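You operate a simulated robot arm through the tools that you are given. There is no shell and no other tool. Be economical: measure what you need, move in short steps, check, and stop when the job is done.

You are at the controls of a simulated robot arm. One attempt, no reset.

TASK
Fetch the blue housing and set it on top of the beige rubber pad.
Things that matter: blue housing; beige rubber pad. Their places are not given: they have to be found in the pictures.

The check looks at the end state, three seconds after you hand in, the way a careful person would. Anything else that was tipped, shoved, dropped, spilled or broken makes it a failure.

THE ROBOT
A 6-joint arm with a two-finger parallel gripper, fixed in place. Base frame: the origin is at the foot of the arm, x ahead of it, y to its left, z up; the work surface is at about z = 0. Units: mm, degrees, N and s.
With the tool pointing down near the work surface it reaches from about 160 to 420 mm from the base axis. Its first joint turns from -66.0 to 66.0 degrees. Payload 1.57 kg.
The TCP is the grasp point between the finger pads, 30 mm short of the fingertips. In the tool frame z runs along the fingers and y along their closing line. The gripper opens to 80 mm. The fingers are 17 mm wide and 12 mm thick; the gripper's body (40 by 82 mm) begins 80 mm behind the TCP.
Orientation is told as [roll, pitch, yaw] about the base's x, y, z axes, in that order, counted from this pose: with the fingers straight down and closing along the base's y, the tool's x points along the base's -x, its y along +y and its z along -z.

THE INTERFACE
- The arm moves only by the tool servo_tool. Its argument "steps" is a list of rows, each an object of numbers (a shift or turn left out is 0, a gripper value left out holds the last): "x", "y", "z": the shift along the tool's x, y, z in mm; "ax", "ay", "az": the turn, a rotation vector about the tool's x, y, z in degrees. In form: [{"x": .., "y": .., "z": .., "ax": .., "ay": .., "az": ..}, ...]. A call has 1 to 10 rows; each row shifts and turns the commanded pose from where the row before left it, along the tool's axes as they then stand. "hand" is the gripper command, from -1 (fully open) to 1 (shut), values between in proportion, set as the call begins (left out, the last holds). Rows are played at 5 a second. More than 50 mm and 8.6 degrees between two rows, or a gripper value outside its range, and nothing of the call is played. Where a pose cannot be reached the arm comes as near as it can. A force on the tool above 40 N (or 10 N above the force at the start of the call, whichever is more), or a blocked arm, ends the call early, and 0.2 s more pass. Each finger travels about 153 mm/s and halts on what it meets, pressing with about 31 N; the grip force reading is that of the motor and also rises with nothing between the fingers. The clock runs only during rows and for 0.2 s after the last one: add rows that do not move to give the fingers time. The reply holds the time, the measured pose of the TCP, the force on the tool along the base axes, the opening and the grip force, in the units named above and with some noise, and new pictures: "pictures" is both (left out), scene, wrist or none.
- Cameras (640 x 400 px; columns grow to the right, rows downward): "scene" is fixed at [63.3, -342.2, 412.7]; the picture's right is [0.67, -0.74, 0.00], its down [-0.50, -0.45, -0.74] and it looks along [0.55, 0.50, -0.67] (base axes); focal length 221 px, centre (320, 200). "wrist" rides on the gripper at [-32, 0, -78] in the tool frame; the picture's right is [0.00, -1.00, 0.00], its down [0.97, 0.00, -0.24] and it looks along [0.24, 0.00, 0.97] (tool axes); focal length 218 px, centre (320, 200).
- probe_pixels(camera, pixels): for up to 12 pixels [column, row] of the newest picture of that camera ("zoom" is the newest enlarged one), the place [x, y, z] in the base frame of the surface seen there, good to about 2 mm. It takes no simulated time.
- inspect(camera, box): a new picture of the part [left, top, right, bottom] of that camera's present view, enlarged. It takes no simulated time.
- hand_in(): hands the job in; it is judged then, once.

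Work in short steps. Measure before you move; look again where a grasp or a placing could have gone wrong, and mend it. You have 60 turns and 120 pictures in all, those below and enlarged ones among them. Open the gripper and draw the arm clear of the work before you hand the job in, unless the task says otherwise; then end with one line.

The tools are called after "Emit:" as name(argument=value, ...) on one line, values as JSON. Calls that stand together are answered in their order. servo_tool: Moves the arm, as the interface text tells. Its arguments: {"type":"object","properties":{"steps":{"type":"array"},"hand":{"type":"number"},"pictures":{"type":"string","enum":["both","scene","wrist","none"]}},"required":["steps"]} The other tools are called the same way: probe_pixels (camera, pixels) gives the place of the surface under pixels of a picture; inspect (camera, box) takes an enlarged picture of a part of a camera's view; hand_in () hands the job in.

At the start:

```text
time: 0.0
eef_pos: [259.5, -23.4, 246.2]
orientation: [-0.1, -0.1, -0.1]
wrist_force: [0.1, -0.8, 0.1]
grip_width: 80.2
gripper_force: 0.2
```

scene: 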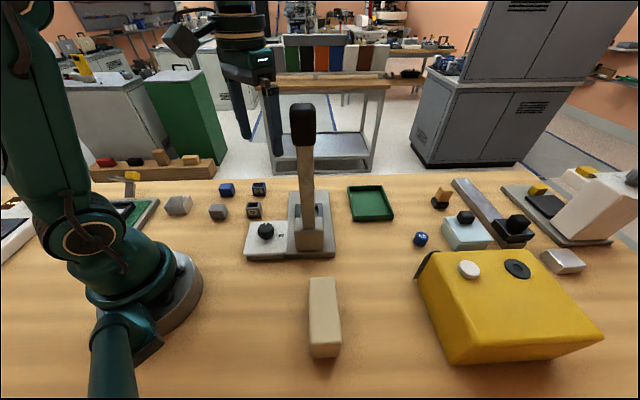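
wrist: 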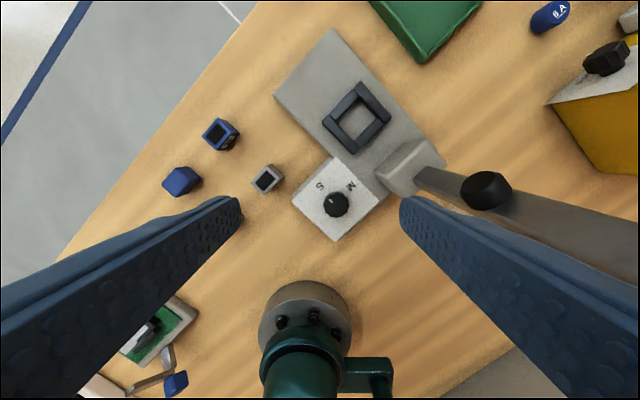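

The scene shows two small blue blocks near (227,189) and (259,189), and a beige bar at (323,315). I'll enlarge these areas to identify the housing and the pad.

Emit:
inspect(camera="scene", box=[80, 140, 300, 260])

Emit:
inspect(camera="scene", box=[400, 160, 640, 290])

Emit:
inspect(camera="wrist", box=[140, 90, 300, 220])

Emit:
inspect(camera="scene", box=[230, 170, 410, 370])

```text
2.91 times, centred on (190, 200) of scene
```

zoom: 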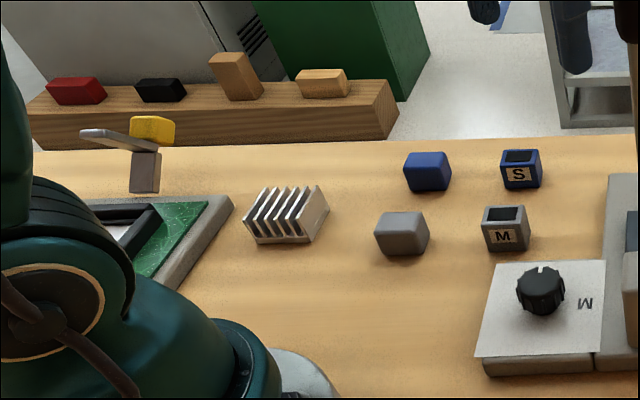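

```text
2.67 times, centred on (520, 225) of scene
```

zoom: 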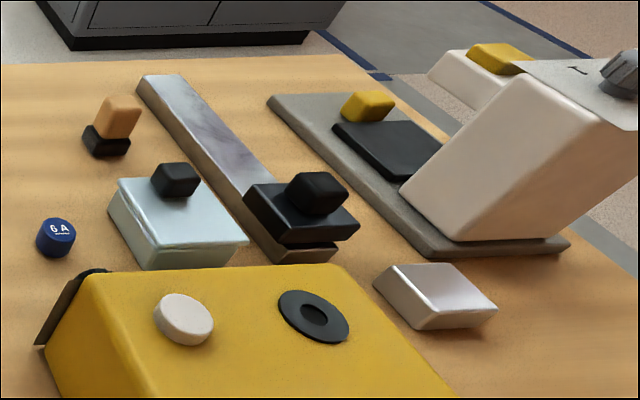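

```text
3.08 times, centred on (220, 155) of wrist
```

zoom: 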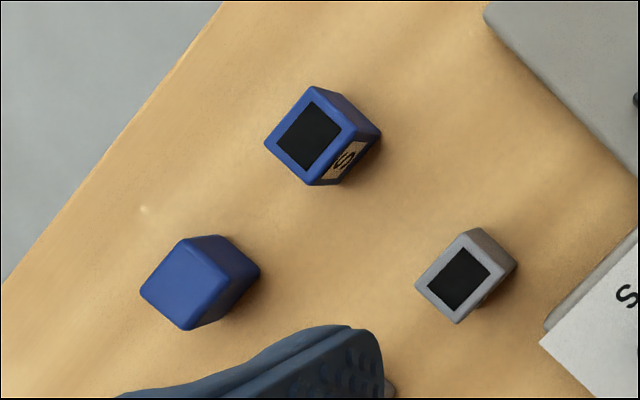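

```text
2.00 times, centred on (320, 270) of scene
```

zoom: 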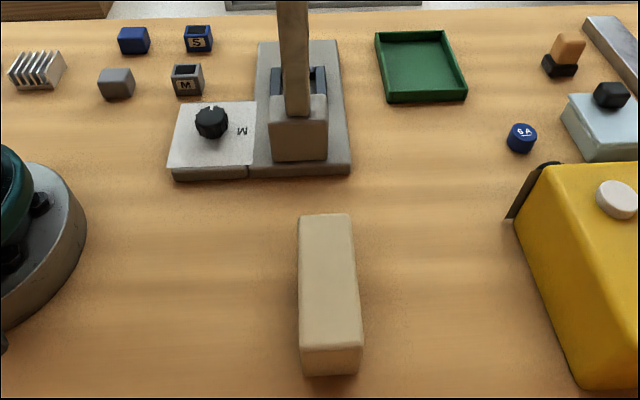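

The hollow blue box marked S looks like a housing, and the other blue block is solid. Before deciding, I'll check the rest of the area (the left fixture, the far right, the bar) for other blue or beige candidates and probe the main ones.

Emit:
inspect(camera="wrist", box=[80, 290, 240, 400])

Emit:
inspect(camera="scene", box=[0, 140, 220, 280])

Emit:
probe_pixels(camera="scene", pixels=[[322, 290], [312, 280], [334, 279], [311, 344], [340, 344], [325, 350], [443, 192], [133, 176], [227, 187], [259, 184], [440, 204], [323, 335]])

Emit:
probe_pixels(camera="wrist", pixels=[[207, 125], [218, 119], [230, 124], [218, 136], [215, 124], [235, 135], [180, 182], [186, 155], [266, 180], [320, 100], [176, 384], [410, 165]])

```text
3.64 times, centred on (160, 345) of wrist
```

zoom: 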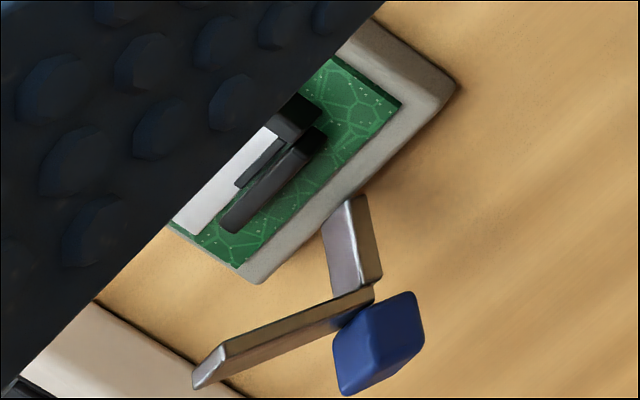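

```text
2.86 times, centred on (110, 210) of scene
```

zoom: 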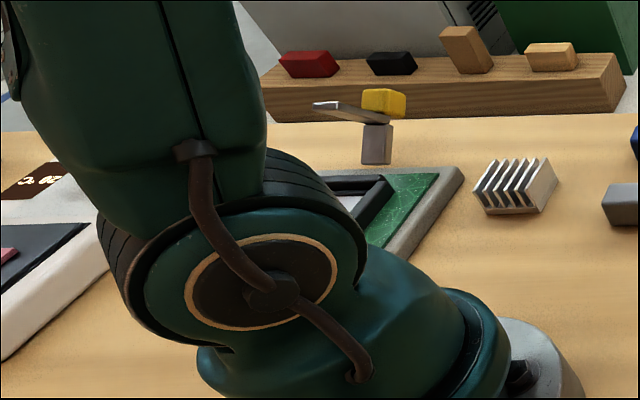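

```text
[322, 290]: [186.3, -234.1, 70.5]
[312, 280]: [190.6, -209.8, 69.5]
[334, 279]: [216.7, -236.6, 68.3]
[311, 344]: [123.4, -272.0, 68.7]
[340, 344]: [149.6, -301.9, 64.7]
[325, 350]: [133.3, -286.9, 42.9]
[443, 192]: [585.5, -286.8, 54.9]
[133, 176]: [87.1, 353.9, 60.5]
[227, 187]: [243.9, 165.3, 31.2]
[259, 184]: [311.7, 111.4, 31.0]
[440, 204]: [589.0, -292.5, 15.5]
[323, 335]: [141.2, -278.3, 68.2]
```

```text
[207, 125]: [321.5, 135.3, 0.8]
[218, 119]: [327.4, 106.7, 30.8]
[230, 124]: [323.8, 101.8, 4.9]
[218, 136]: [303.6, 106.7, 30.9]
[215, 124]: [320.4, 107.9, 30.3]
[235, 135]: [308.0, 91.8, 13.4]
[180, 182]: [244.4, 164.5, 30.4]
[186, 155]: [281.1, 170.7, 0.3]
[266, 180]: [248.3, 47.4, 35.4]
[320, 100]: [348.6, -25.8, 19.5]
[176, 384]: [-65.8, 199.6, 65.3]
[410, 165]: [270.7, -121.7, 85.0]
```

The beige bar's top is at z≈69, which is tall for a pad. A flatter pad may be hidden behind the press or the yellow box, so I'll get the heights of those tall objects before moving the wrist camera to look.

Emit:
probe_pixels(camera="scene", pixels=[[302, 108], [302, 130], [306, 200], [309, 235], [440, 262], [520, 270], [470, 330], [590, 335], [560, 320], [370, 205], [420, 240], [290, 210]])

Emit:
probe_pixels(camera="wrist", pixels=[[487, 190], [560, 220], [450, 180], [605, 60], [336, 204], [345, 180], [357, 118], [335, 45], [550, 18], [590, 130]])

```text
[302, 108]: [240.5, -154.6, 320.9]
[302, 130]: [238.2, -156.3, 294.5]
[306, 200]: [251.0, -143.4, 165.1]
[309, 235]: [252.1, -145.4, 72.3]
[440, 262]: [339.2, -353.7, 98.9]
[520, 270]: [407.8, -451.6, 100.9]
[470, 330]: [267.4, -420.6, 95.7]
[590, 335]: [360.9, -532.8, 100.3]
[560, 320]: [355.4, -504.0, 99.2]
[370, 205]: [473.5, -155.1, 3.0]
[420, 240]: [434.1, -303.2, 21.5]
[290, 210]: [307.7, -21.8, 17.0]
```

```text
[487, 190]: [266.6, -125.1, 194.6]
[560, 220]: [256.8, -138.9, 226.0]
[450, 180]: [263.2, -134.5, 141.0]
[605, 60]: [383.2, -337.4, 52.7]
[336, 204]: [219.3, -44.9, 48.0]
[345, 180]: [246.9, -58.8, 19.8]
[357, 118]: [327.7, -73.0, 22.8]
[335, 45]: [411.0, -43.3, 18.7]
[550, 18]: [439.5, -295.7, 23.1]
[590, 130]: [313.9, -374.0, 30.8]
```

The lever stands at about (240,-155) up to z≈330, so I must go round it on the inside. No other beige object is in reach, so the bar at about (170,-255) is the pad. Next I move above the S housing at about (311,109) for a close view.

Emit:
servo_tool(steps=[{"x": -13, "y": 33}, {"x": -13, "y": 33}, {"x": -13, "y": 33}, {"x": -12, "y": 33}, {"z": 40}, {"z": 40}, {}], hand=-1, pictures="both")

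```text
time: 1.6
eef_pos: [310.1, 108.8, 167.4]
orientation: [0.0, -0.2, -0.1]
wrist_force: [0.1, -0.9, 0.5]
grip_width: 80.2
gripper_force: 0.1
```

scene: 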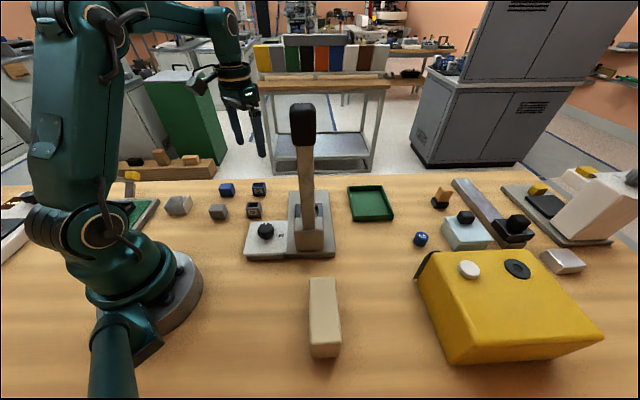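
wrist: 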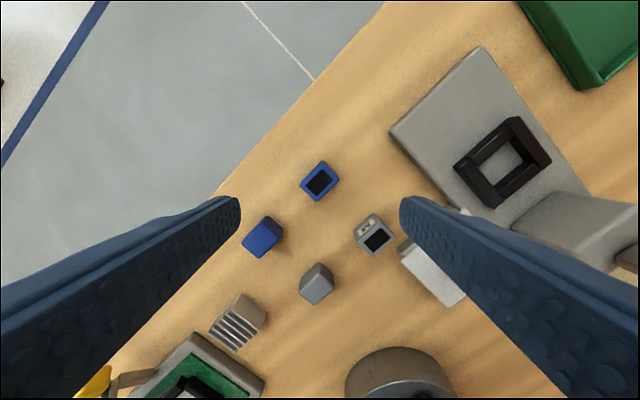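

The housing is at (320,181) and centred. I'll zoom in to measure its corners and heading.

Emit:
inspect(camera="wrist", box=[240, 140, 400, 240])

```text
4.00 times, centred on (320, 190) of wrist
```

zoom: 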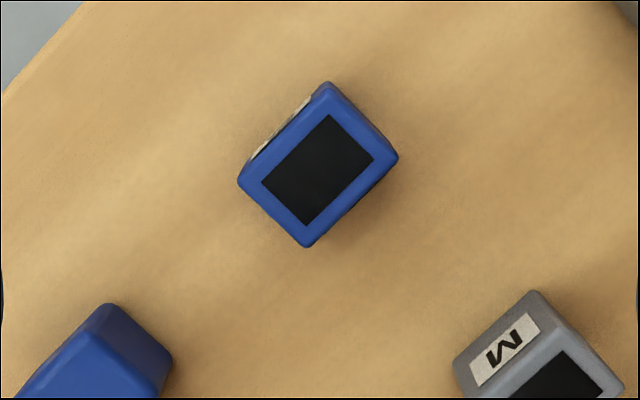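

I'll probe the top-face corners and the black inset, and take the same readings on the plain blue block to compare.

Emit:
probe_pixels(camera="zoom", pixels=[[328, 104], [388, 158], [308, 236], [250, 180], [318, 170], [330, 125], [300, 215], [270, 183], [362, 158], [60, 380], [140, 350], [560, 385]])

Emit:
inspect(camera="scene", box=[205, 170, 285, 220])

Emit:
inspect(camera="scene", box=[270, 260, 370, 370])

```text
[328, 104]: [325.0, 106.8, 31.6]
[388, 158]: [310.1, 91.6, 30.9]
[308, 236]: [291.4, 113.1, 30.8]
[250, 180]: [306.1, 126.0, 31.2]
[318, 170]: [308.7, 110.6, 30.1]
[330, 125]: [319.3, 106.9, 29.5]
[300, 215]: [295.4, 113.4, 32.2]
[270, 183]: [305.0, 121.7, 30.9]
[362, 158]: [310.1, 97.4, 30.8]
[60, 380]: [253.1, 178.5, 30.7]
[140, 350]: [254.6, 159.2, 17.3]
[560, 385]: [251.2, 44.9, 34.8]
```

```text
8.00 times, centred on (245, 195) of scene
```

zoom: 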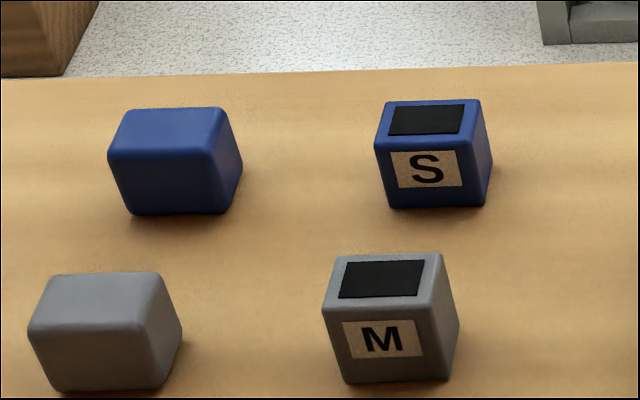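

```text
3.64 times, centred on (320, 315) of scene
```

zoom: 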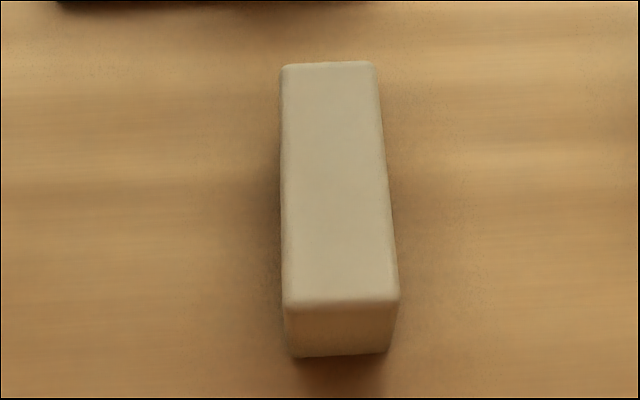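

The top centre is about (308,109.4) at z≈31. The long axis runs at about -47° and the face is roughly 24×31 mm. I'll turn the tool +43° (az negative) so the fingers close along the 31 mm dimension, which keeps the later swing to the pad comfortable, then look again.

Emit:
servo_tool(steps=[{"x": 2, "y": 0.6, "az": -7.2}, {"az": -7.2}, {"az": -7.2}, {"az": -7.2}, {"az": -7.2}, {"az": -7.0}, {"z": 40}, {"z": 20}, {}], pictures="wrist")

```text
time: 3.6
eef_pos: [311.3, 109.4, 106.3]
orientation: [-0.1, -0.1, 43.0]
wrist_force: [0.7, -0.6, 1.0]
grip_width: 80.2
gripper_force: 0.1
```

wrist: 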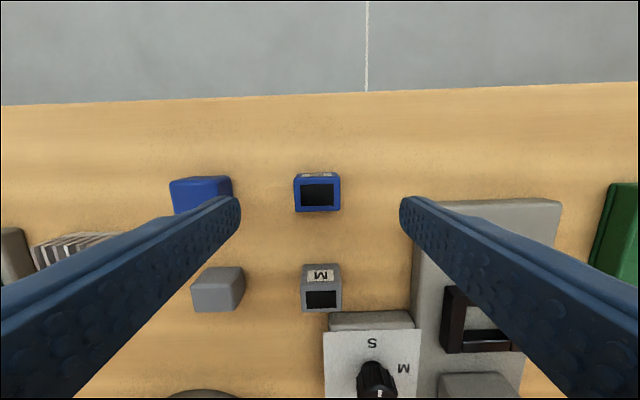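

The housing is now aligned with the picture at (317,193). The plain blue block lies along the closing line, so I'll narrow the opening to about 56 mm before descending. First I'll re-measure the centre.

Emit:
probe_pixels(camera="wrist", pixels=[[297, 182], [337, 182], [297, 207], [337, 207], [317, 195], [225, 185], [226, 205], [317, 176]])

Emit:
servo_tool(steps=[{}, {}, {}], hand=-0.4, pictures="wrist")

```text
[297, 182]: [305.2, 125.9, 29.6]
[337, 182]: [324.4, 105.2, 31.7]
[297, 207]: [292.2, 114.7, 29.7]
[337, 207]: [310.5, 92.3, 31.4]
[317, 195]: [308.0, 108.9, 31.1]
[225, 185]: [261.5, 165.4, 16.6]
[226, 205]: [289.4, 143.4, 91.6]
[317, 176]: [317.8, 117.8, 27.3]
```

```text
time: 4.4
eef_pos: [311.1, 110.3, 106.7]
orientation: [0.0, 0.1, 42.9]
wrist_force: [1.0, 0.4, 0.8]
grip_width: 55.8
gripper_force: 0.0
```

wrist: 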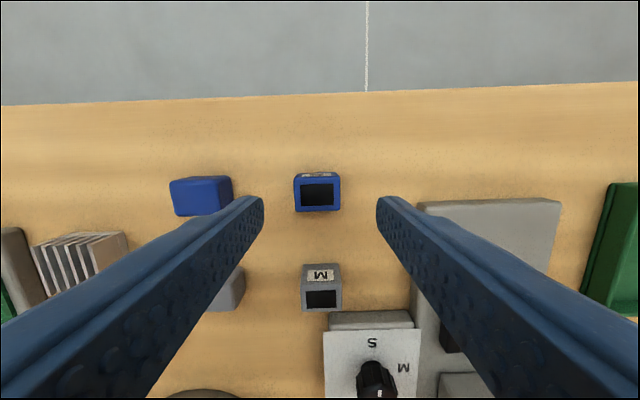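

The housing centre is (308.1,109.5) and the TCP is at about (311.1,110), so I'll correct by (+2.5,+1.8) in the tool frame. Then I descend to TCP z≈38, putting the tips at about 8.

Emit:
servo_tool(steps=[{"x": 2.5, "y": 1.8}, {"z": 25}, {"z": 20}, {"z": 13}, {"z": 10}, {}, {}], pictures="both")

```text
time: 6.0
eef_pos: [307.9, 108.2, 39.2]
orientation: [-0.1, 0.0, 42.8]
wrist_force: [0.3, -0.2, -1.0]
grip_width: 55.9
gripper_force: 0.0
```

scene: 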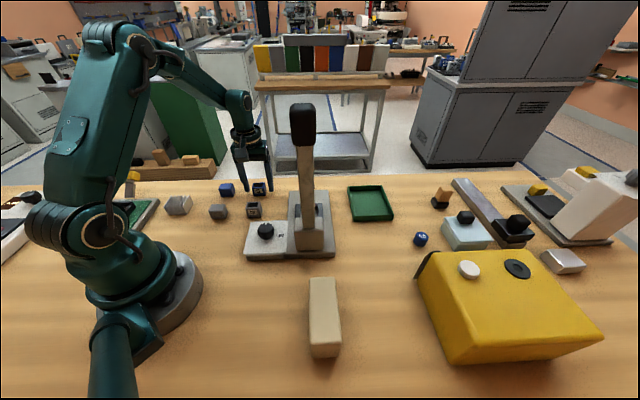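
wrist: 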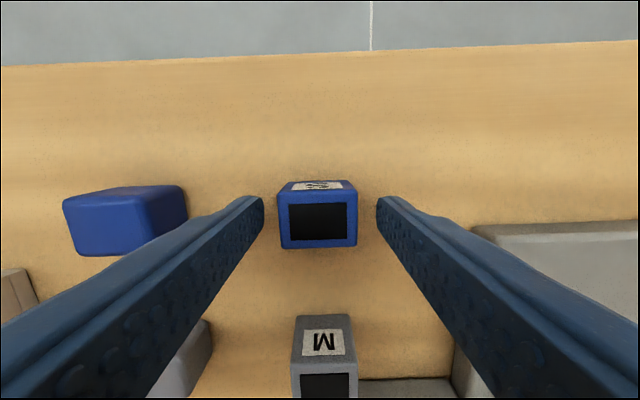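

The housing sits centred between the fingers at (318,220). I'll close on it.

Emit:
servo_tool(steps=[{}, {}, {}, {}], hand=1, pictures="wrist")

```text
time: 7.0
eef_pos: [306.7, 109.0, 38.4]
orientation: [-0.1, 0.0, 42.9]
wrist_force: [1.2, 0.4, -1.0]
grip_width: 33.2
gripper_force: 31.4
```

wrist: 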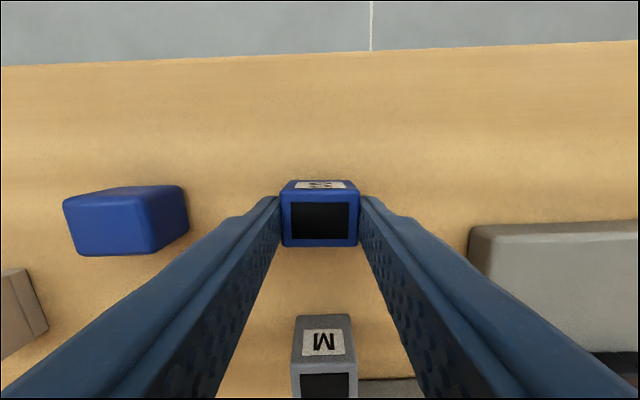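

The grip is at 33 mm wide and 31 N, which looks good. I lift to about z 205 and turn the yaw back to 0.

Emit:
servo_tool(steps=[{"z": -15}, {"z": -40}, {"z": -40}, {"z": -40}, {"z": -30, "az": 7}, {"az": 7.2}, {"az": 7.2}, {"az": 7.2}, {"az": 7.2}, {"az": 7.2}], pictures="both")

```text
time: 9.2
eef_pos: [305.7, 108.3, 203.7]
orientation: [-0.1, -0.1, -0.3]
wrist_force: [0.9, 0.1, -0.9]
grip_width: 33.3
gripper_force: 31.1
```

scene: 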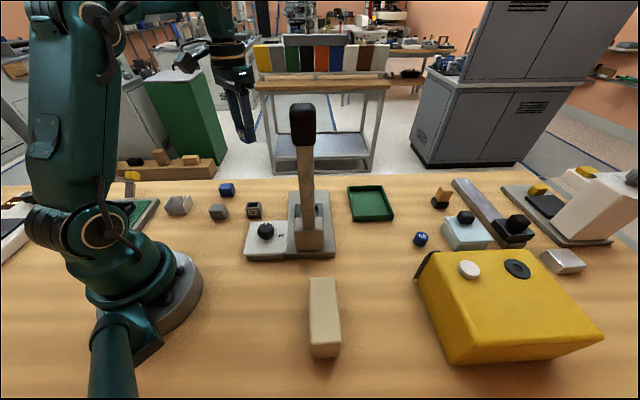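
wrist: 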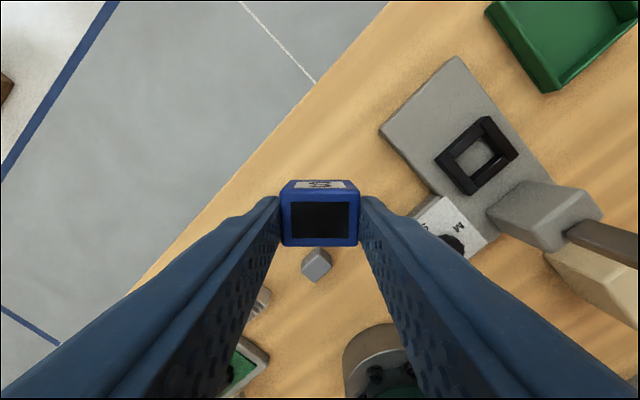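

The housing is held firmly. I retract to about (180,50) and then move to (165,-50), staying inside the lever.

Emit:
servo_tool(steps=[{"x": 31, "y": -15}, {"x": 31, "y": -15}, {"x": 31, "y": -14}, {"x": 32, "y": -14}, {"x": 4, "y": -25}, {"x": 4, "y": -25}, {"x": 4, "y": -25}, {"x": 4, "y": -25}, {}], pictures="both")

```text
time: 11.2
eef_pos: [165.8, -48.2, 203.1]
orientation: [-0.1, -0.2, -0.1]
wrist_force: [1.0, 0.5, -1.5]
grip_width: 33.0
gripper_force: 30.7
```

scene: 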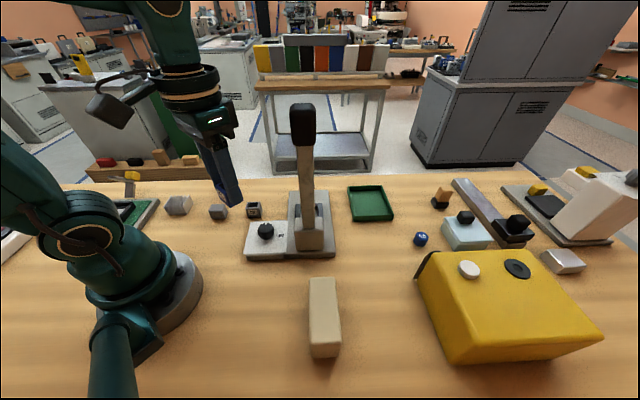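
wrist: 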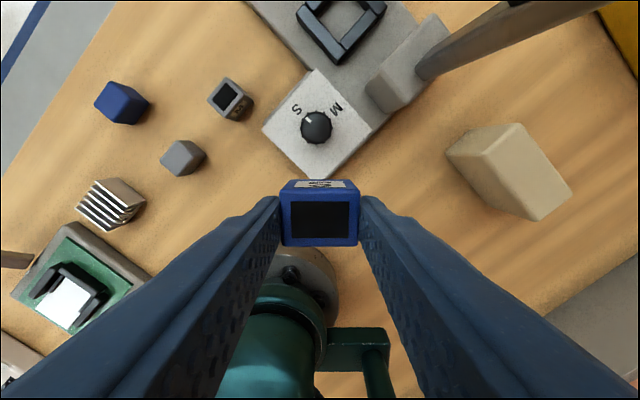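

The way is clear. The lever passes at the top of the wrist picture and the beige bar is at (510,170), with nothing hidden around it. I continue inside to about (109,-160).

Emit:
servo_tool(steps=[{"x": 6, "y": -15}, {"x": 6, "y": -15}, {"x": 6, "y": -15}, {"x": 7, "y": -15}, {"x": 8, "y": -13}, {"x": 8, "y": -13}, {"x": 8, "y": -13}, {"x": 8, "y": -13}, {}], pictures="both")

```text
time: 13.2
eef_pos: [108.8, -161.9, 204.0]
orientation: [-0.1, -0.1, 0.0]
wrist_force: [-0.2, -0.7, 0.6]
grip_width: 32.9
gripper_force: 31.0
```

scene: 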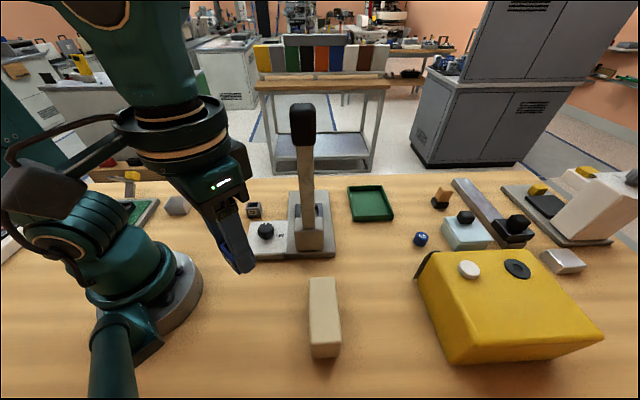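
wrist: 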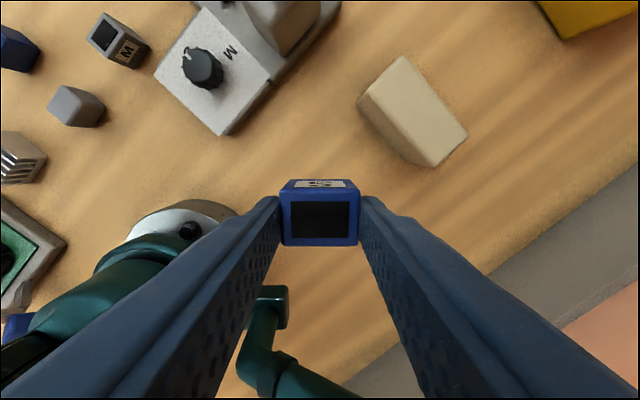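

I turn the yaw to -47 so the housing lines up with the bar, staying at this spot.

Emit:
servo_tool(steps=[{"az": 7.8}, {"az": 7.8}, {"az": 7.8}, {"az": 7.8}, {"az": 7.8}, {"az": 7.8}, {}], pictures="wrist")

```text
time: 14.8
eef_pos: [107.9, -161.0, 202.8]
orientation: [0.0, 0.0, -47.0]
wrist_force: [0.1, 0.0, -0.8]
grip_width: 33.2
gripper_force: 31.1
```

wrist: 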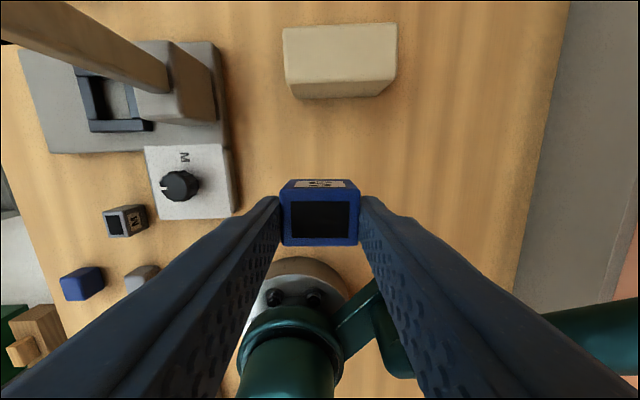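

The bar is nearly square to the picture at (340,55). I'll probe its top corners.

Emit:
probe_pixels(camera="wrist", pixels=[[287, 32], [393, 27], [290, 78], [393, 76], [340, 53], [300, 92], [385, 90], [340, 110]])

Emit:
inspect(camera="wrist", box=[260, 0, 420, 110])

```text
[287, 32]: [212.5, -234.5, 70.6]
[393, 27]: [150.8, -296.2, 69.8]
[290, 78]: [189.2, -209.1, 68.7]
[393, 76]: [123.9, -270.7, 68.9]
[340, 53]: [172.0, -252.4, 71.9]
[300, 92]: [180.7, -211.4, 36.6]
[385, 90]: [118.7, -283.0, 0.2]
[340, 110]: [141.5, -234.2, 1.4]
```

```text
3.64 times, centred on (340, 55) of wrist
```

zoom: 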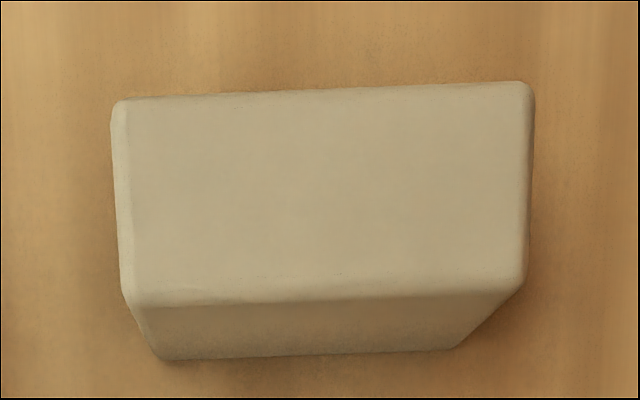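

The bar-top centre is (169,-252.6) at z≈70, with its axis at about 44°. I move above it (tool shift -108.6,-17.8) at the current height.

Emit:
servo_tool(steps=[{"x": -27.2, "y": -4.5, "az": -1}, {"x": -27.2, "y": -4.5}, {"x": -27.1, "y": -4.4}, {"x": -27.1, "y": -4.4}, {"z": 30}, {"z": 30}, {}], pictures="both")

```text
time: 16.4
eef_pos: [172.1, -253.2, 143.7]
orientation: [0.0, -0.1, -45.9]
wrist_force: [-0.6, 0.1, -0.8]
grip_width: 32.9
gripper_force: 31.4
```

scene: 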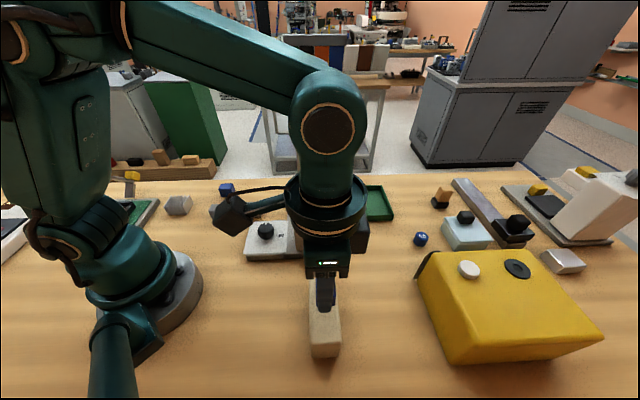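
wrist: 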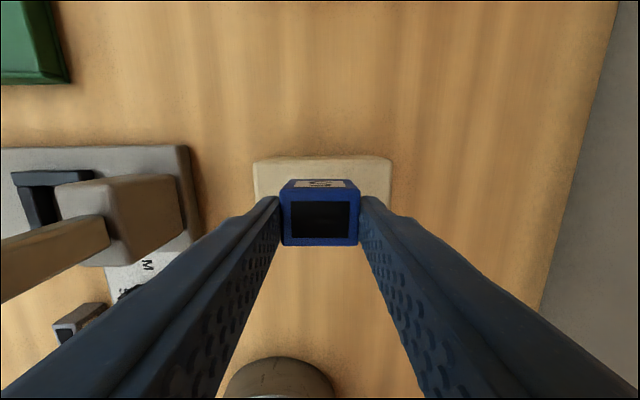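

The reading is (172,-253), so I nudge by (+2,-1.5) in the tool frame. Then I descend to about z 111, a few mm above contact, and check.

Emit:
servo_tool(steps=[{"x": 2, "y": -1.5}, {"z": 15}, {"z": 12}, {"z": 5}, {}, {}], pictures="both")

Emit:
inspect(camera="scene", box=[270, 260, 370, 370])

```text
time: 17.8
eef_pos: [168.0, -251.2, 110.8]
orientation: [0.0, -0.1, -45.9]
wrist_force: [-0.5, 0.2, -0.5]
grip_width: 32.8
gripper_force: 31.0
```

scene: 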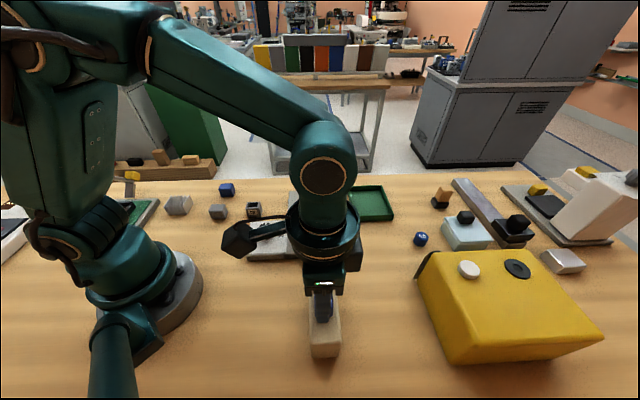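
wrist: 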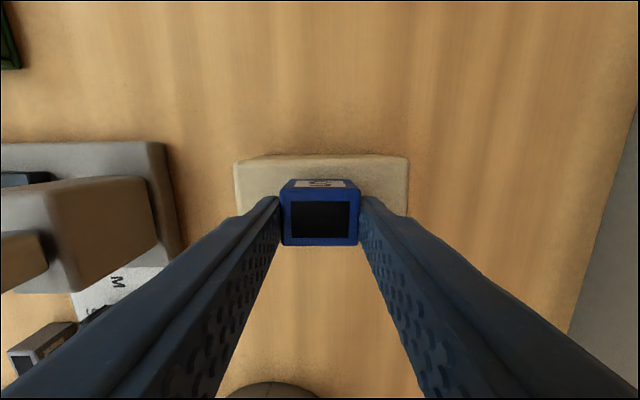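

```text
3.64 times, centred on (320, 315) of scene
```

zoom: 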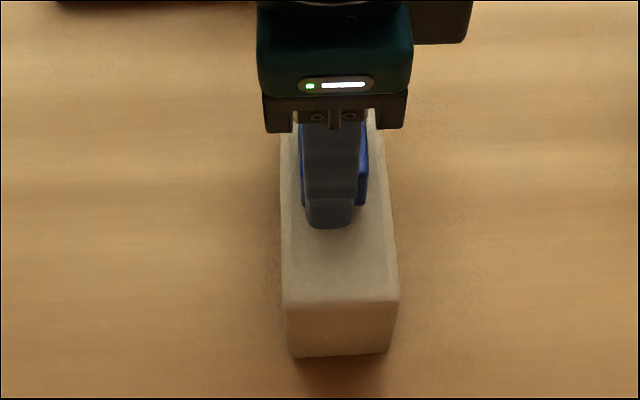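

The housing is centred across the bar in the zoom. I lower in 1 mm steps and watch the force.

Emit:
servo_tool(steps=[{"z": 1}, {"z": 1}, {"z": 0.7}, {}, {}], pictures="none")

```text
time: 19.0
eef_pos: [167.8, -252.1, 108.2]
orientation: [0.0, -0.3, -45.9]
wrist_force: [-0.9, 2.9, 13.7]
grip_width: 32.8
gripper_force: 31.3
```

The vertical force rose to 13.7 N, so the housing is on the bar. I ease off slightly and open partway, keeping the fingers level above the bar.

Emit:
servo_tool(steps=[{"z": -0.5}, {}, {}], pictures="none")

Emit:
servo_tool(steps=[{}, {}, {}], hand=-0.5, pictures="wrist")

```text
time: 19.8
eef_pos: [167.7, -252.7, 109.3]
orientation: [0.0, -0.1, -45.9]
wrist_force: [1.7, 1.1, 3.2]
grip_width: 32.8
gripper_force: 30.7
```

```text
time: 20.6
eef_pos: [166.8, -252.4, 108.6]
orientation: [-0.1, -0.2, -45.9]
wrist_force: [-0.3, 0.3, 0.0]
grip_width: 59.9
gripper_force: 0.0
```

wrist: 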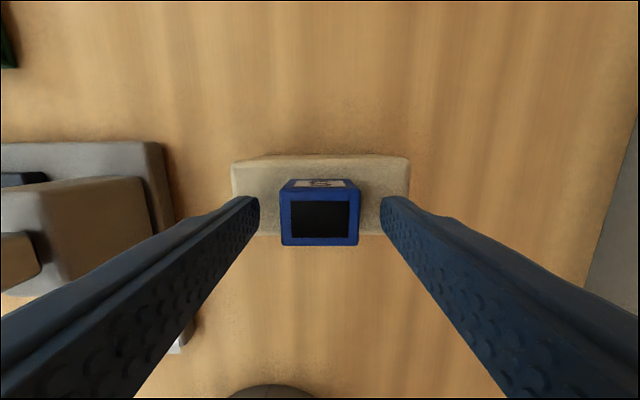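

The housing has been released and stands on the bar. I lift straight up, then draw back toward the base.

Emit:
servo_tool(steps=[{"z": -15}, {"z": -35}, {"z": -40}, {"z": -10}, {"x": 27, "y": 4}, {"x": 27, "y": 4}, {"x": 27, "y": 4}, {"x": 20, "y": 4}, {}], pictures="both")

Emit:
inspect(camera="scene", box=[270, 250, 370, 360])

Emit:
inspect(camera="wrist", box=[260, 0, 420, 110])

```text
time: 22.6
eef_pos: [108.6, -167.7, 209.2]
orientation: [0.0, -0.1, -46.0]
wrist_force: [-0.1, 0.9, 0.2]
grip_width: 59.8
gripper_force: 0.0
```

scene: 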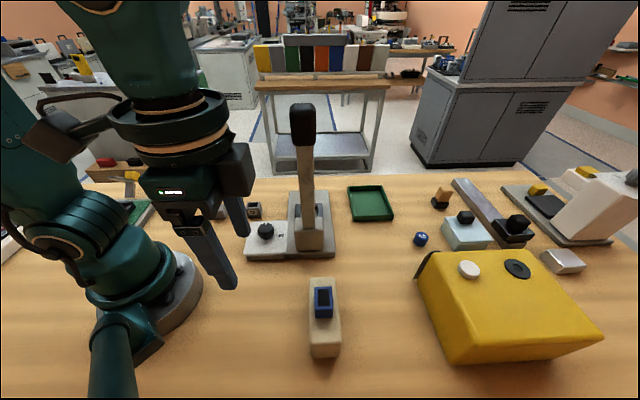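
wrist: 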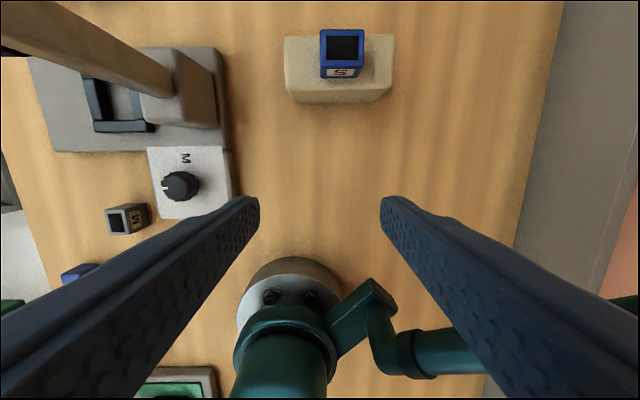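

```text
3.64 times, centred on (320, 305) of scene
```

zoom: 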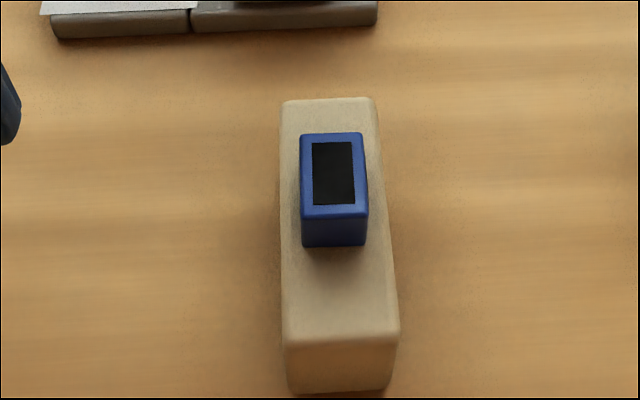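

```text
3.64 times, centred on (340, 55) of wrist
```

zoom: 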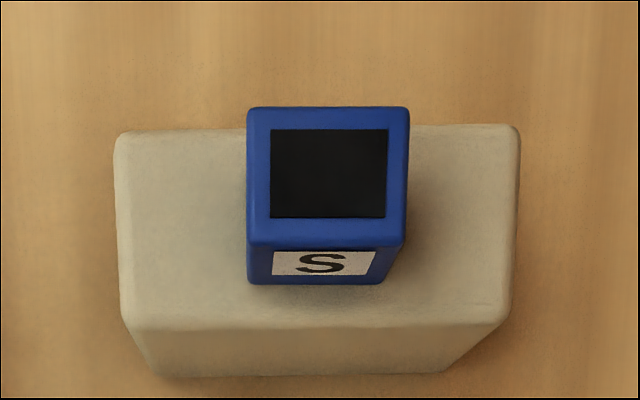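

The S housing stands upright and fully supported, centred on the beige bar. The gripper is open and clear, and nothing else was moved, so I'm handing in.

Emit:
hand_in()

```text
The job is handed in.
```

I set the blue housing (the box marked S) upright in the middle of the beige bar, which I took to be the rubber pad, and handed the job in with the gripper open and clear; there was also a plain blue block, so the choice of housing was my judgement.
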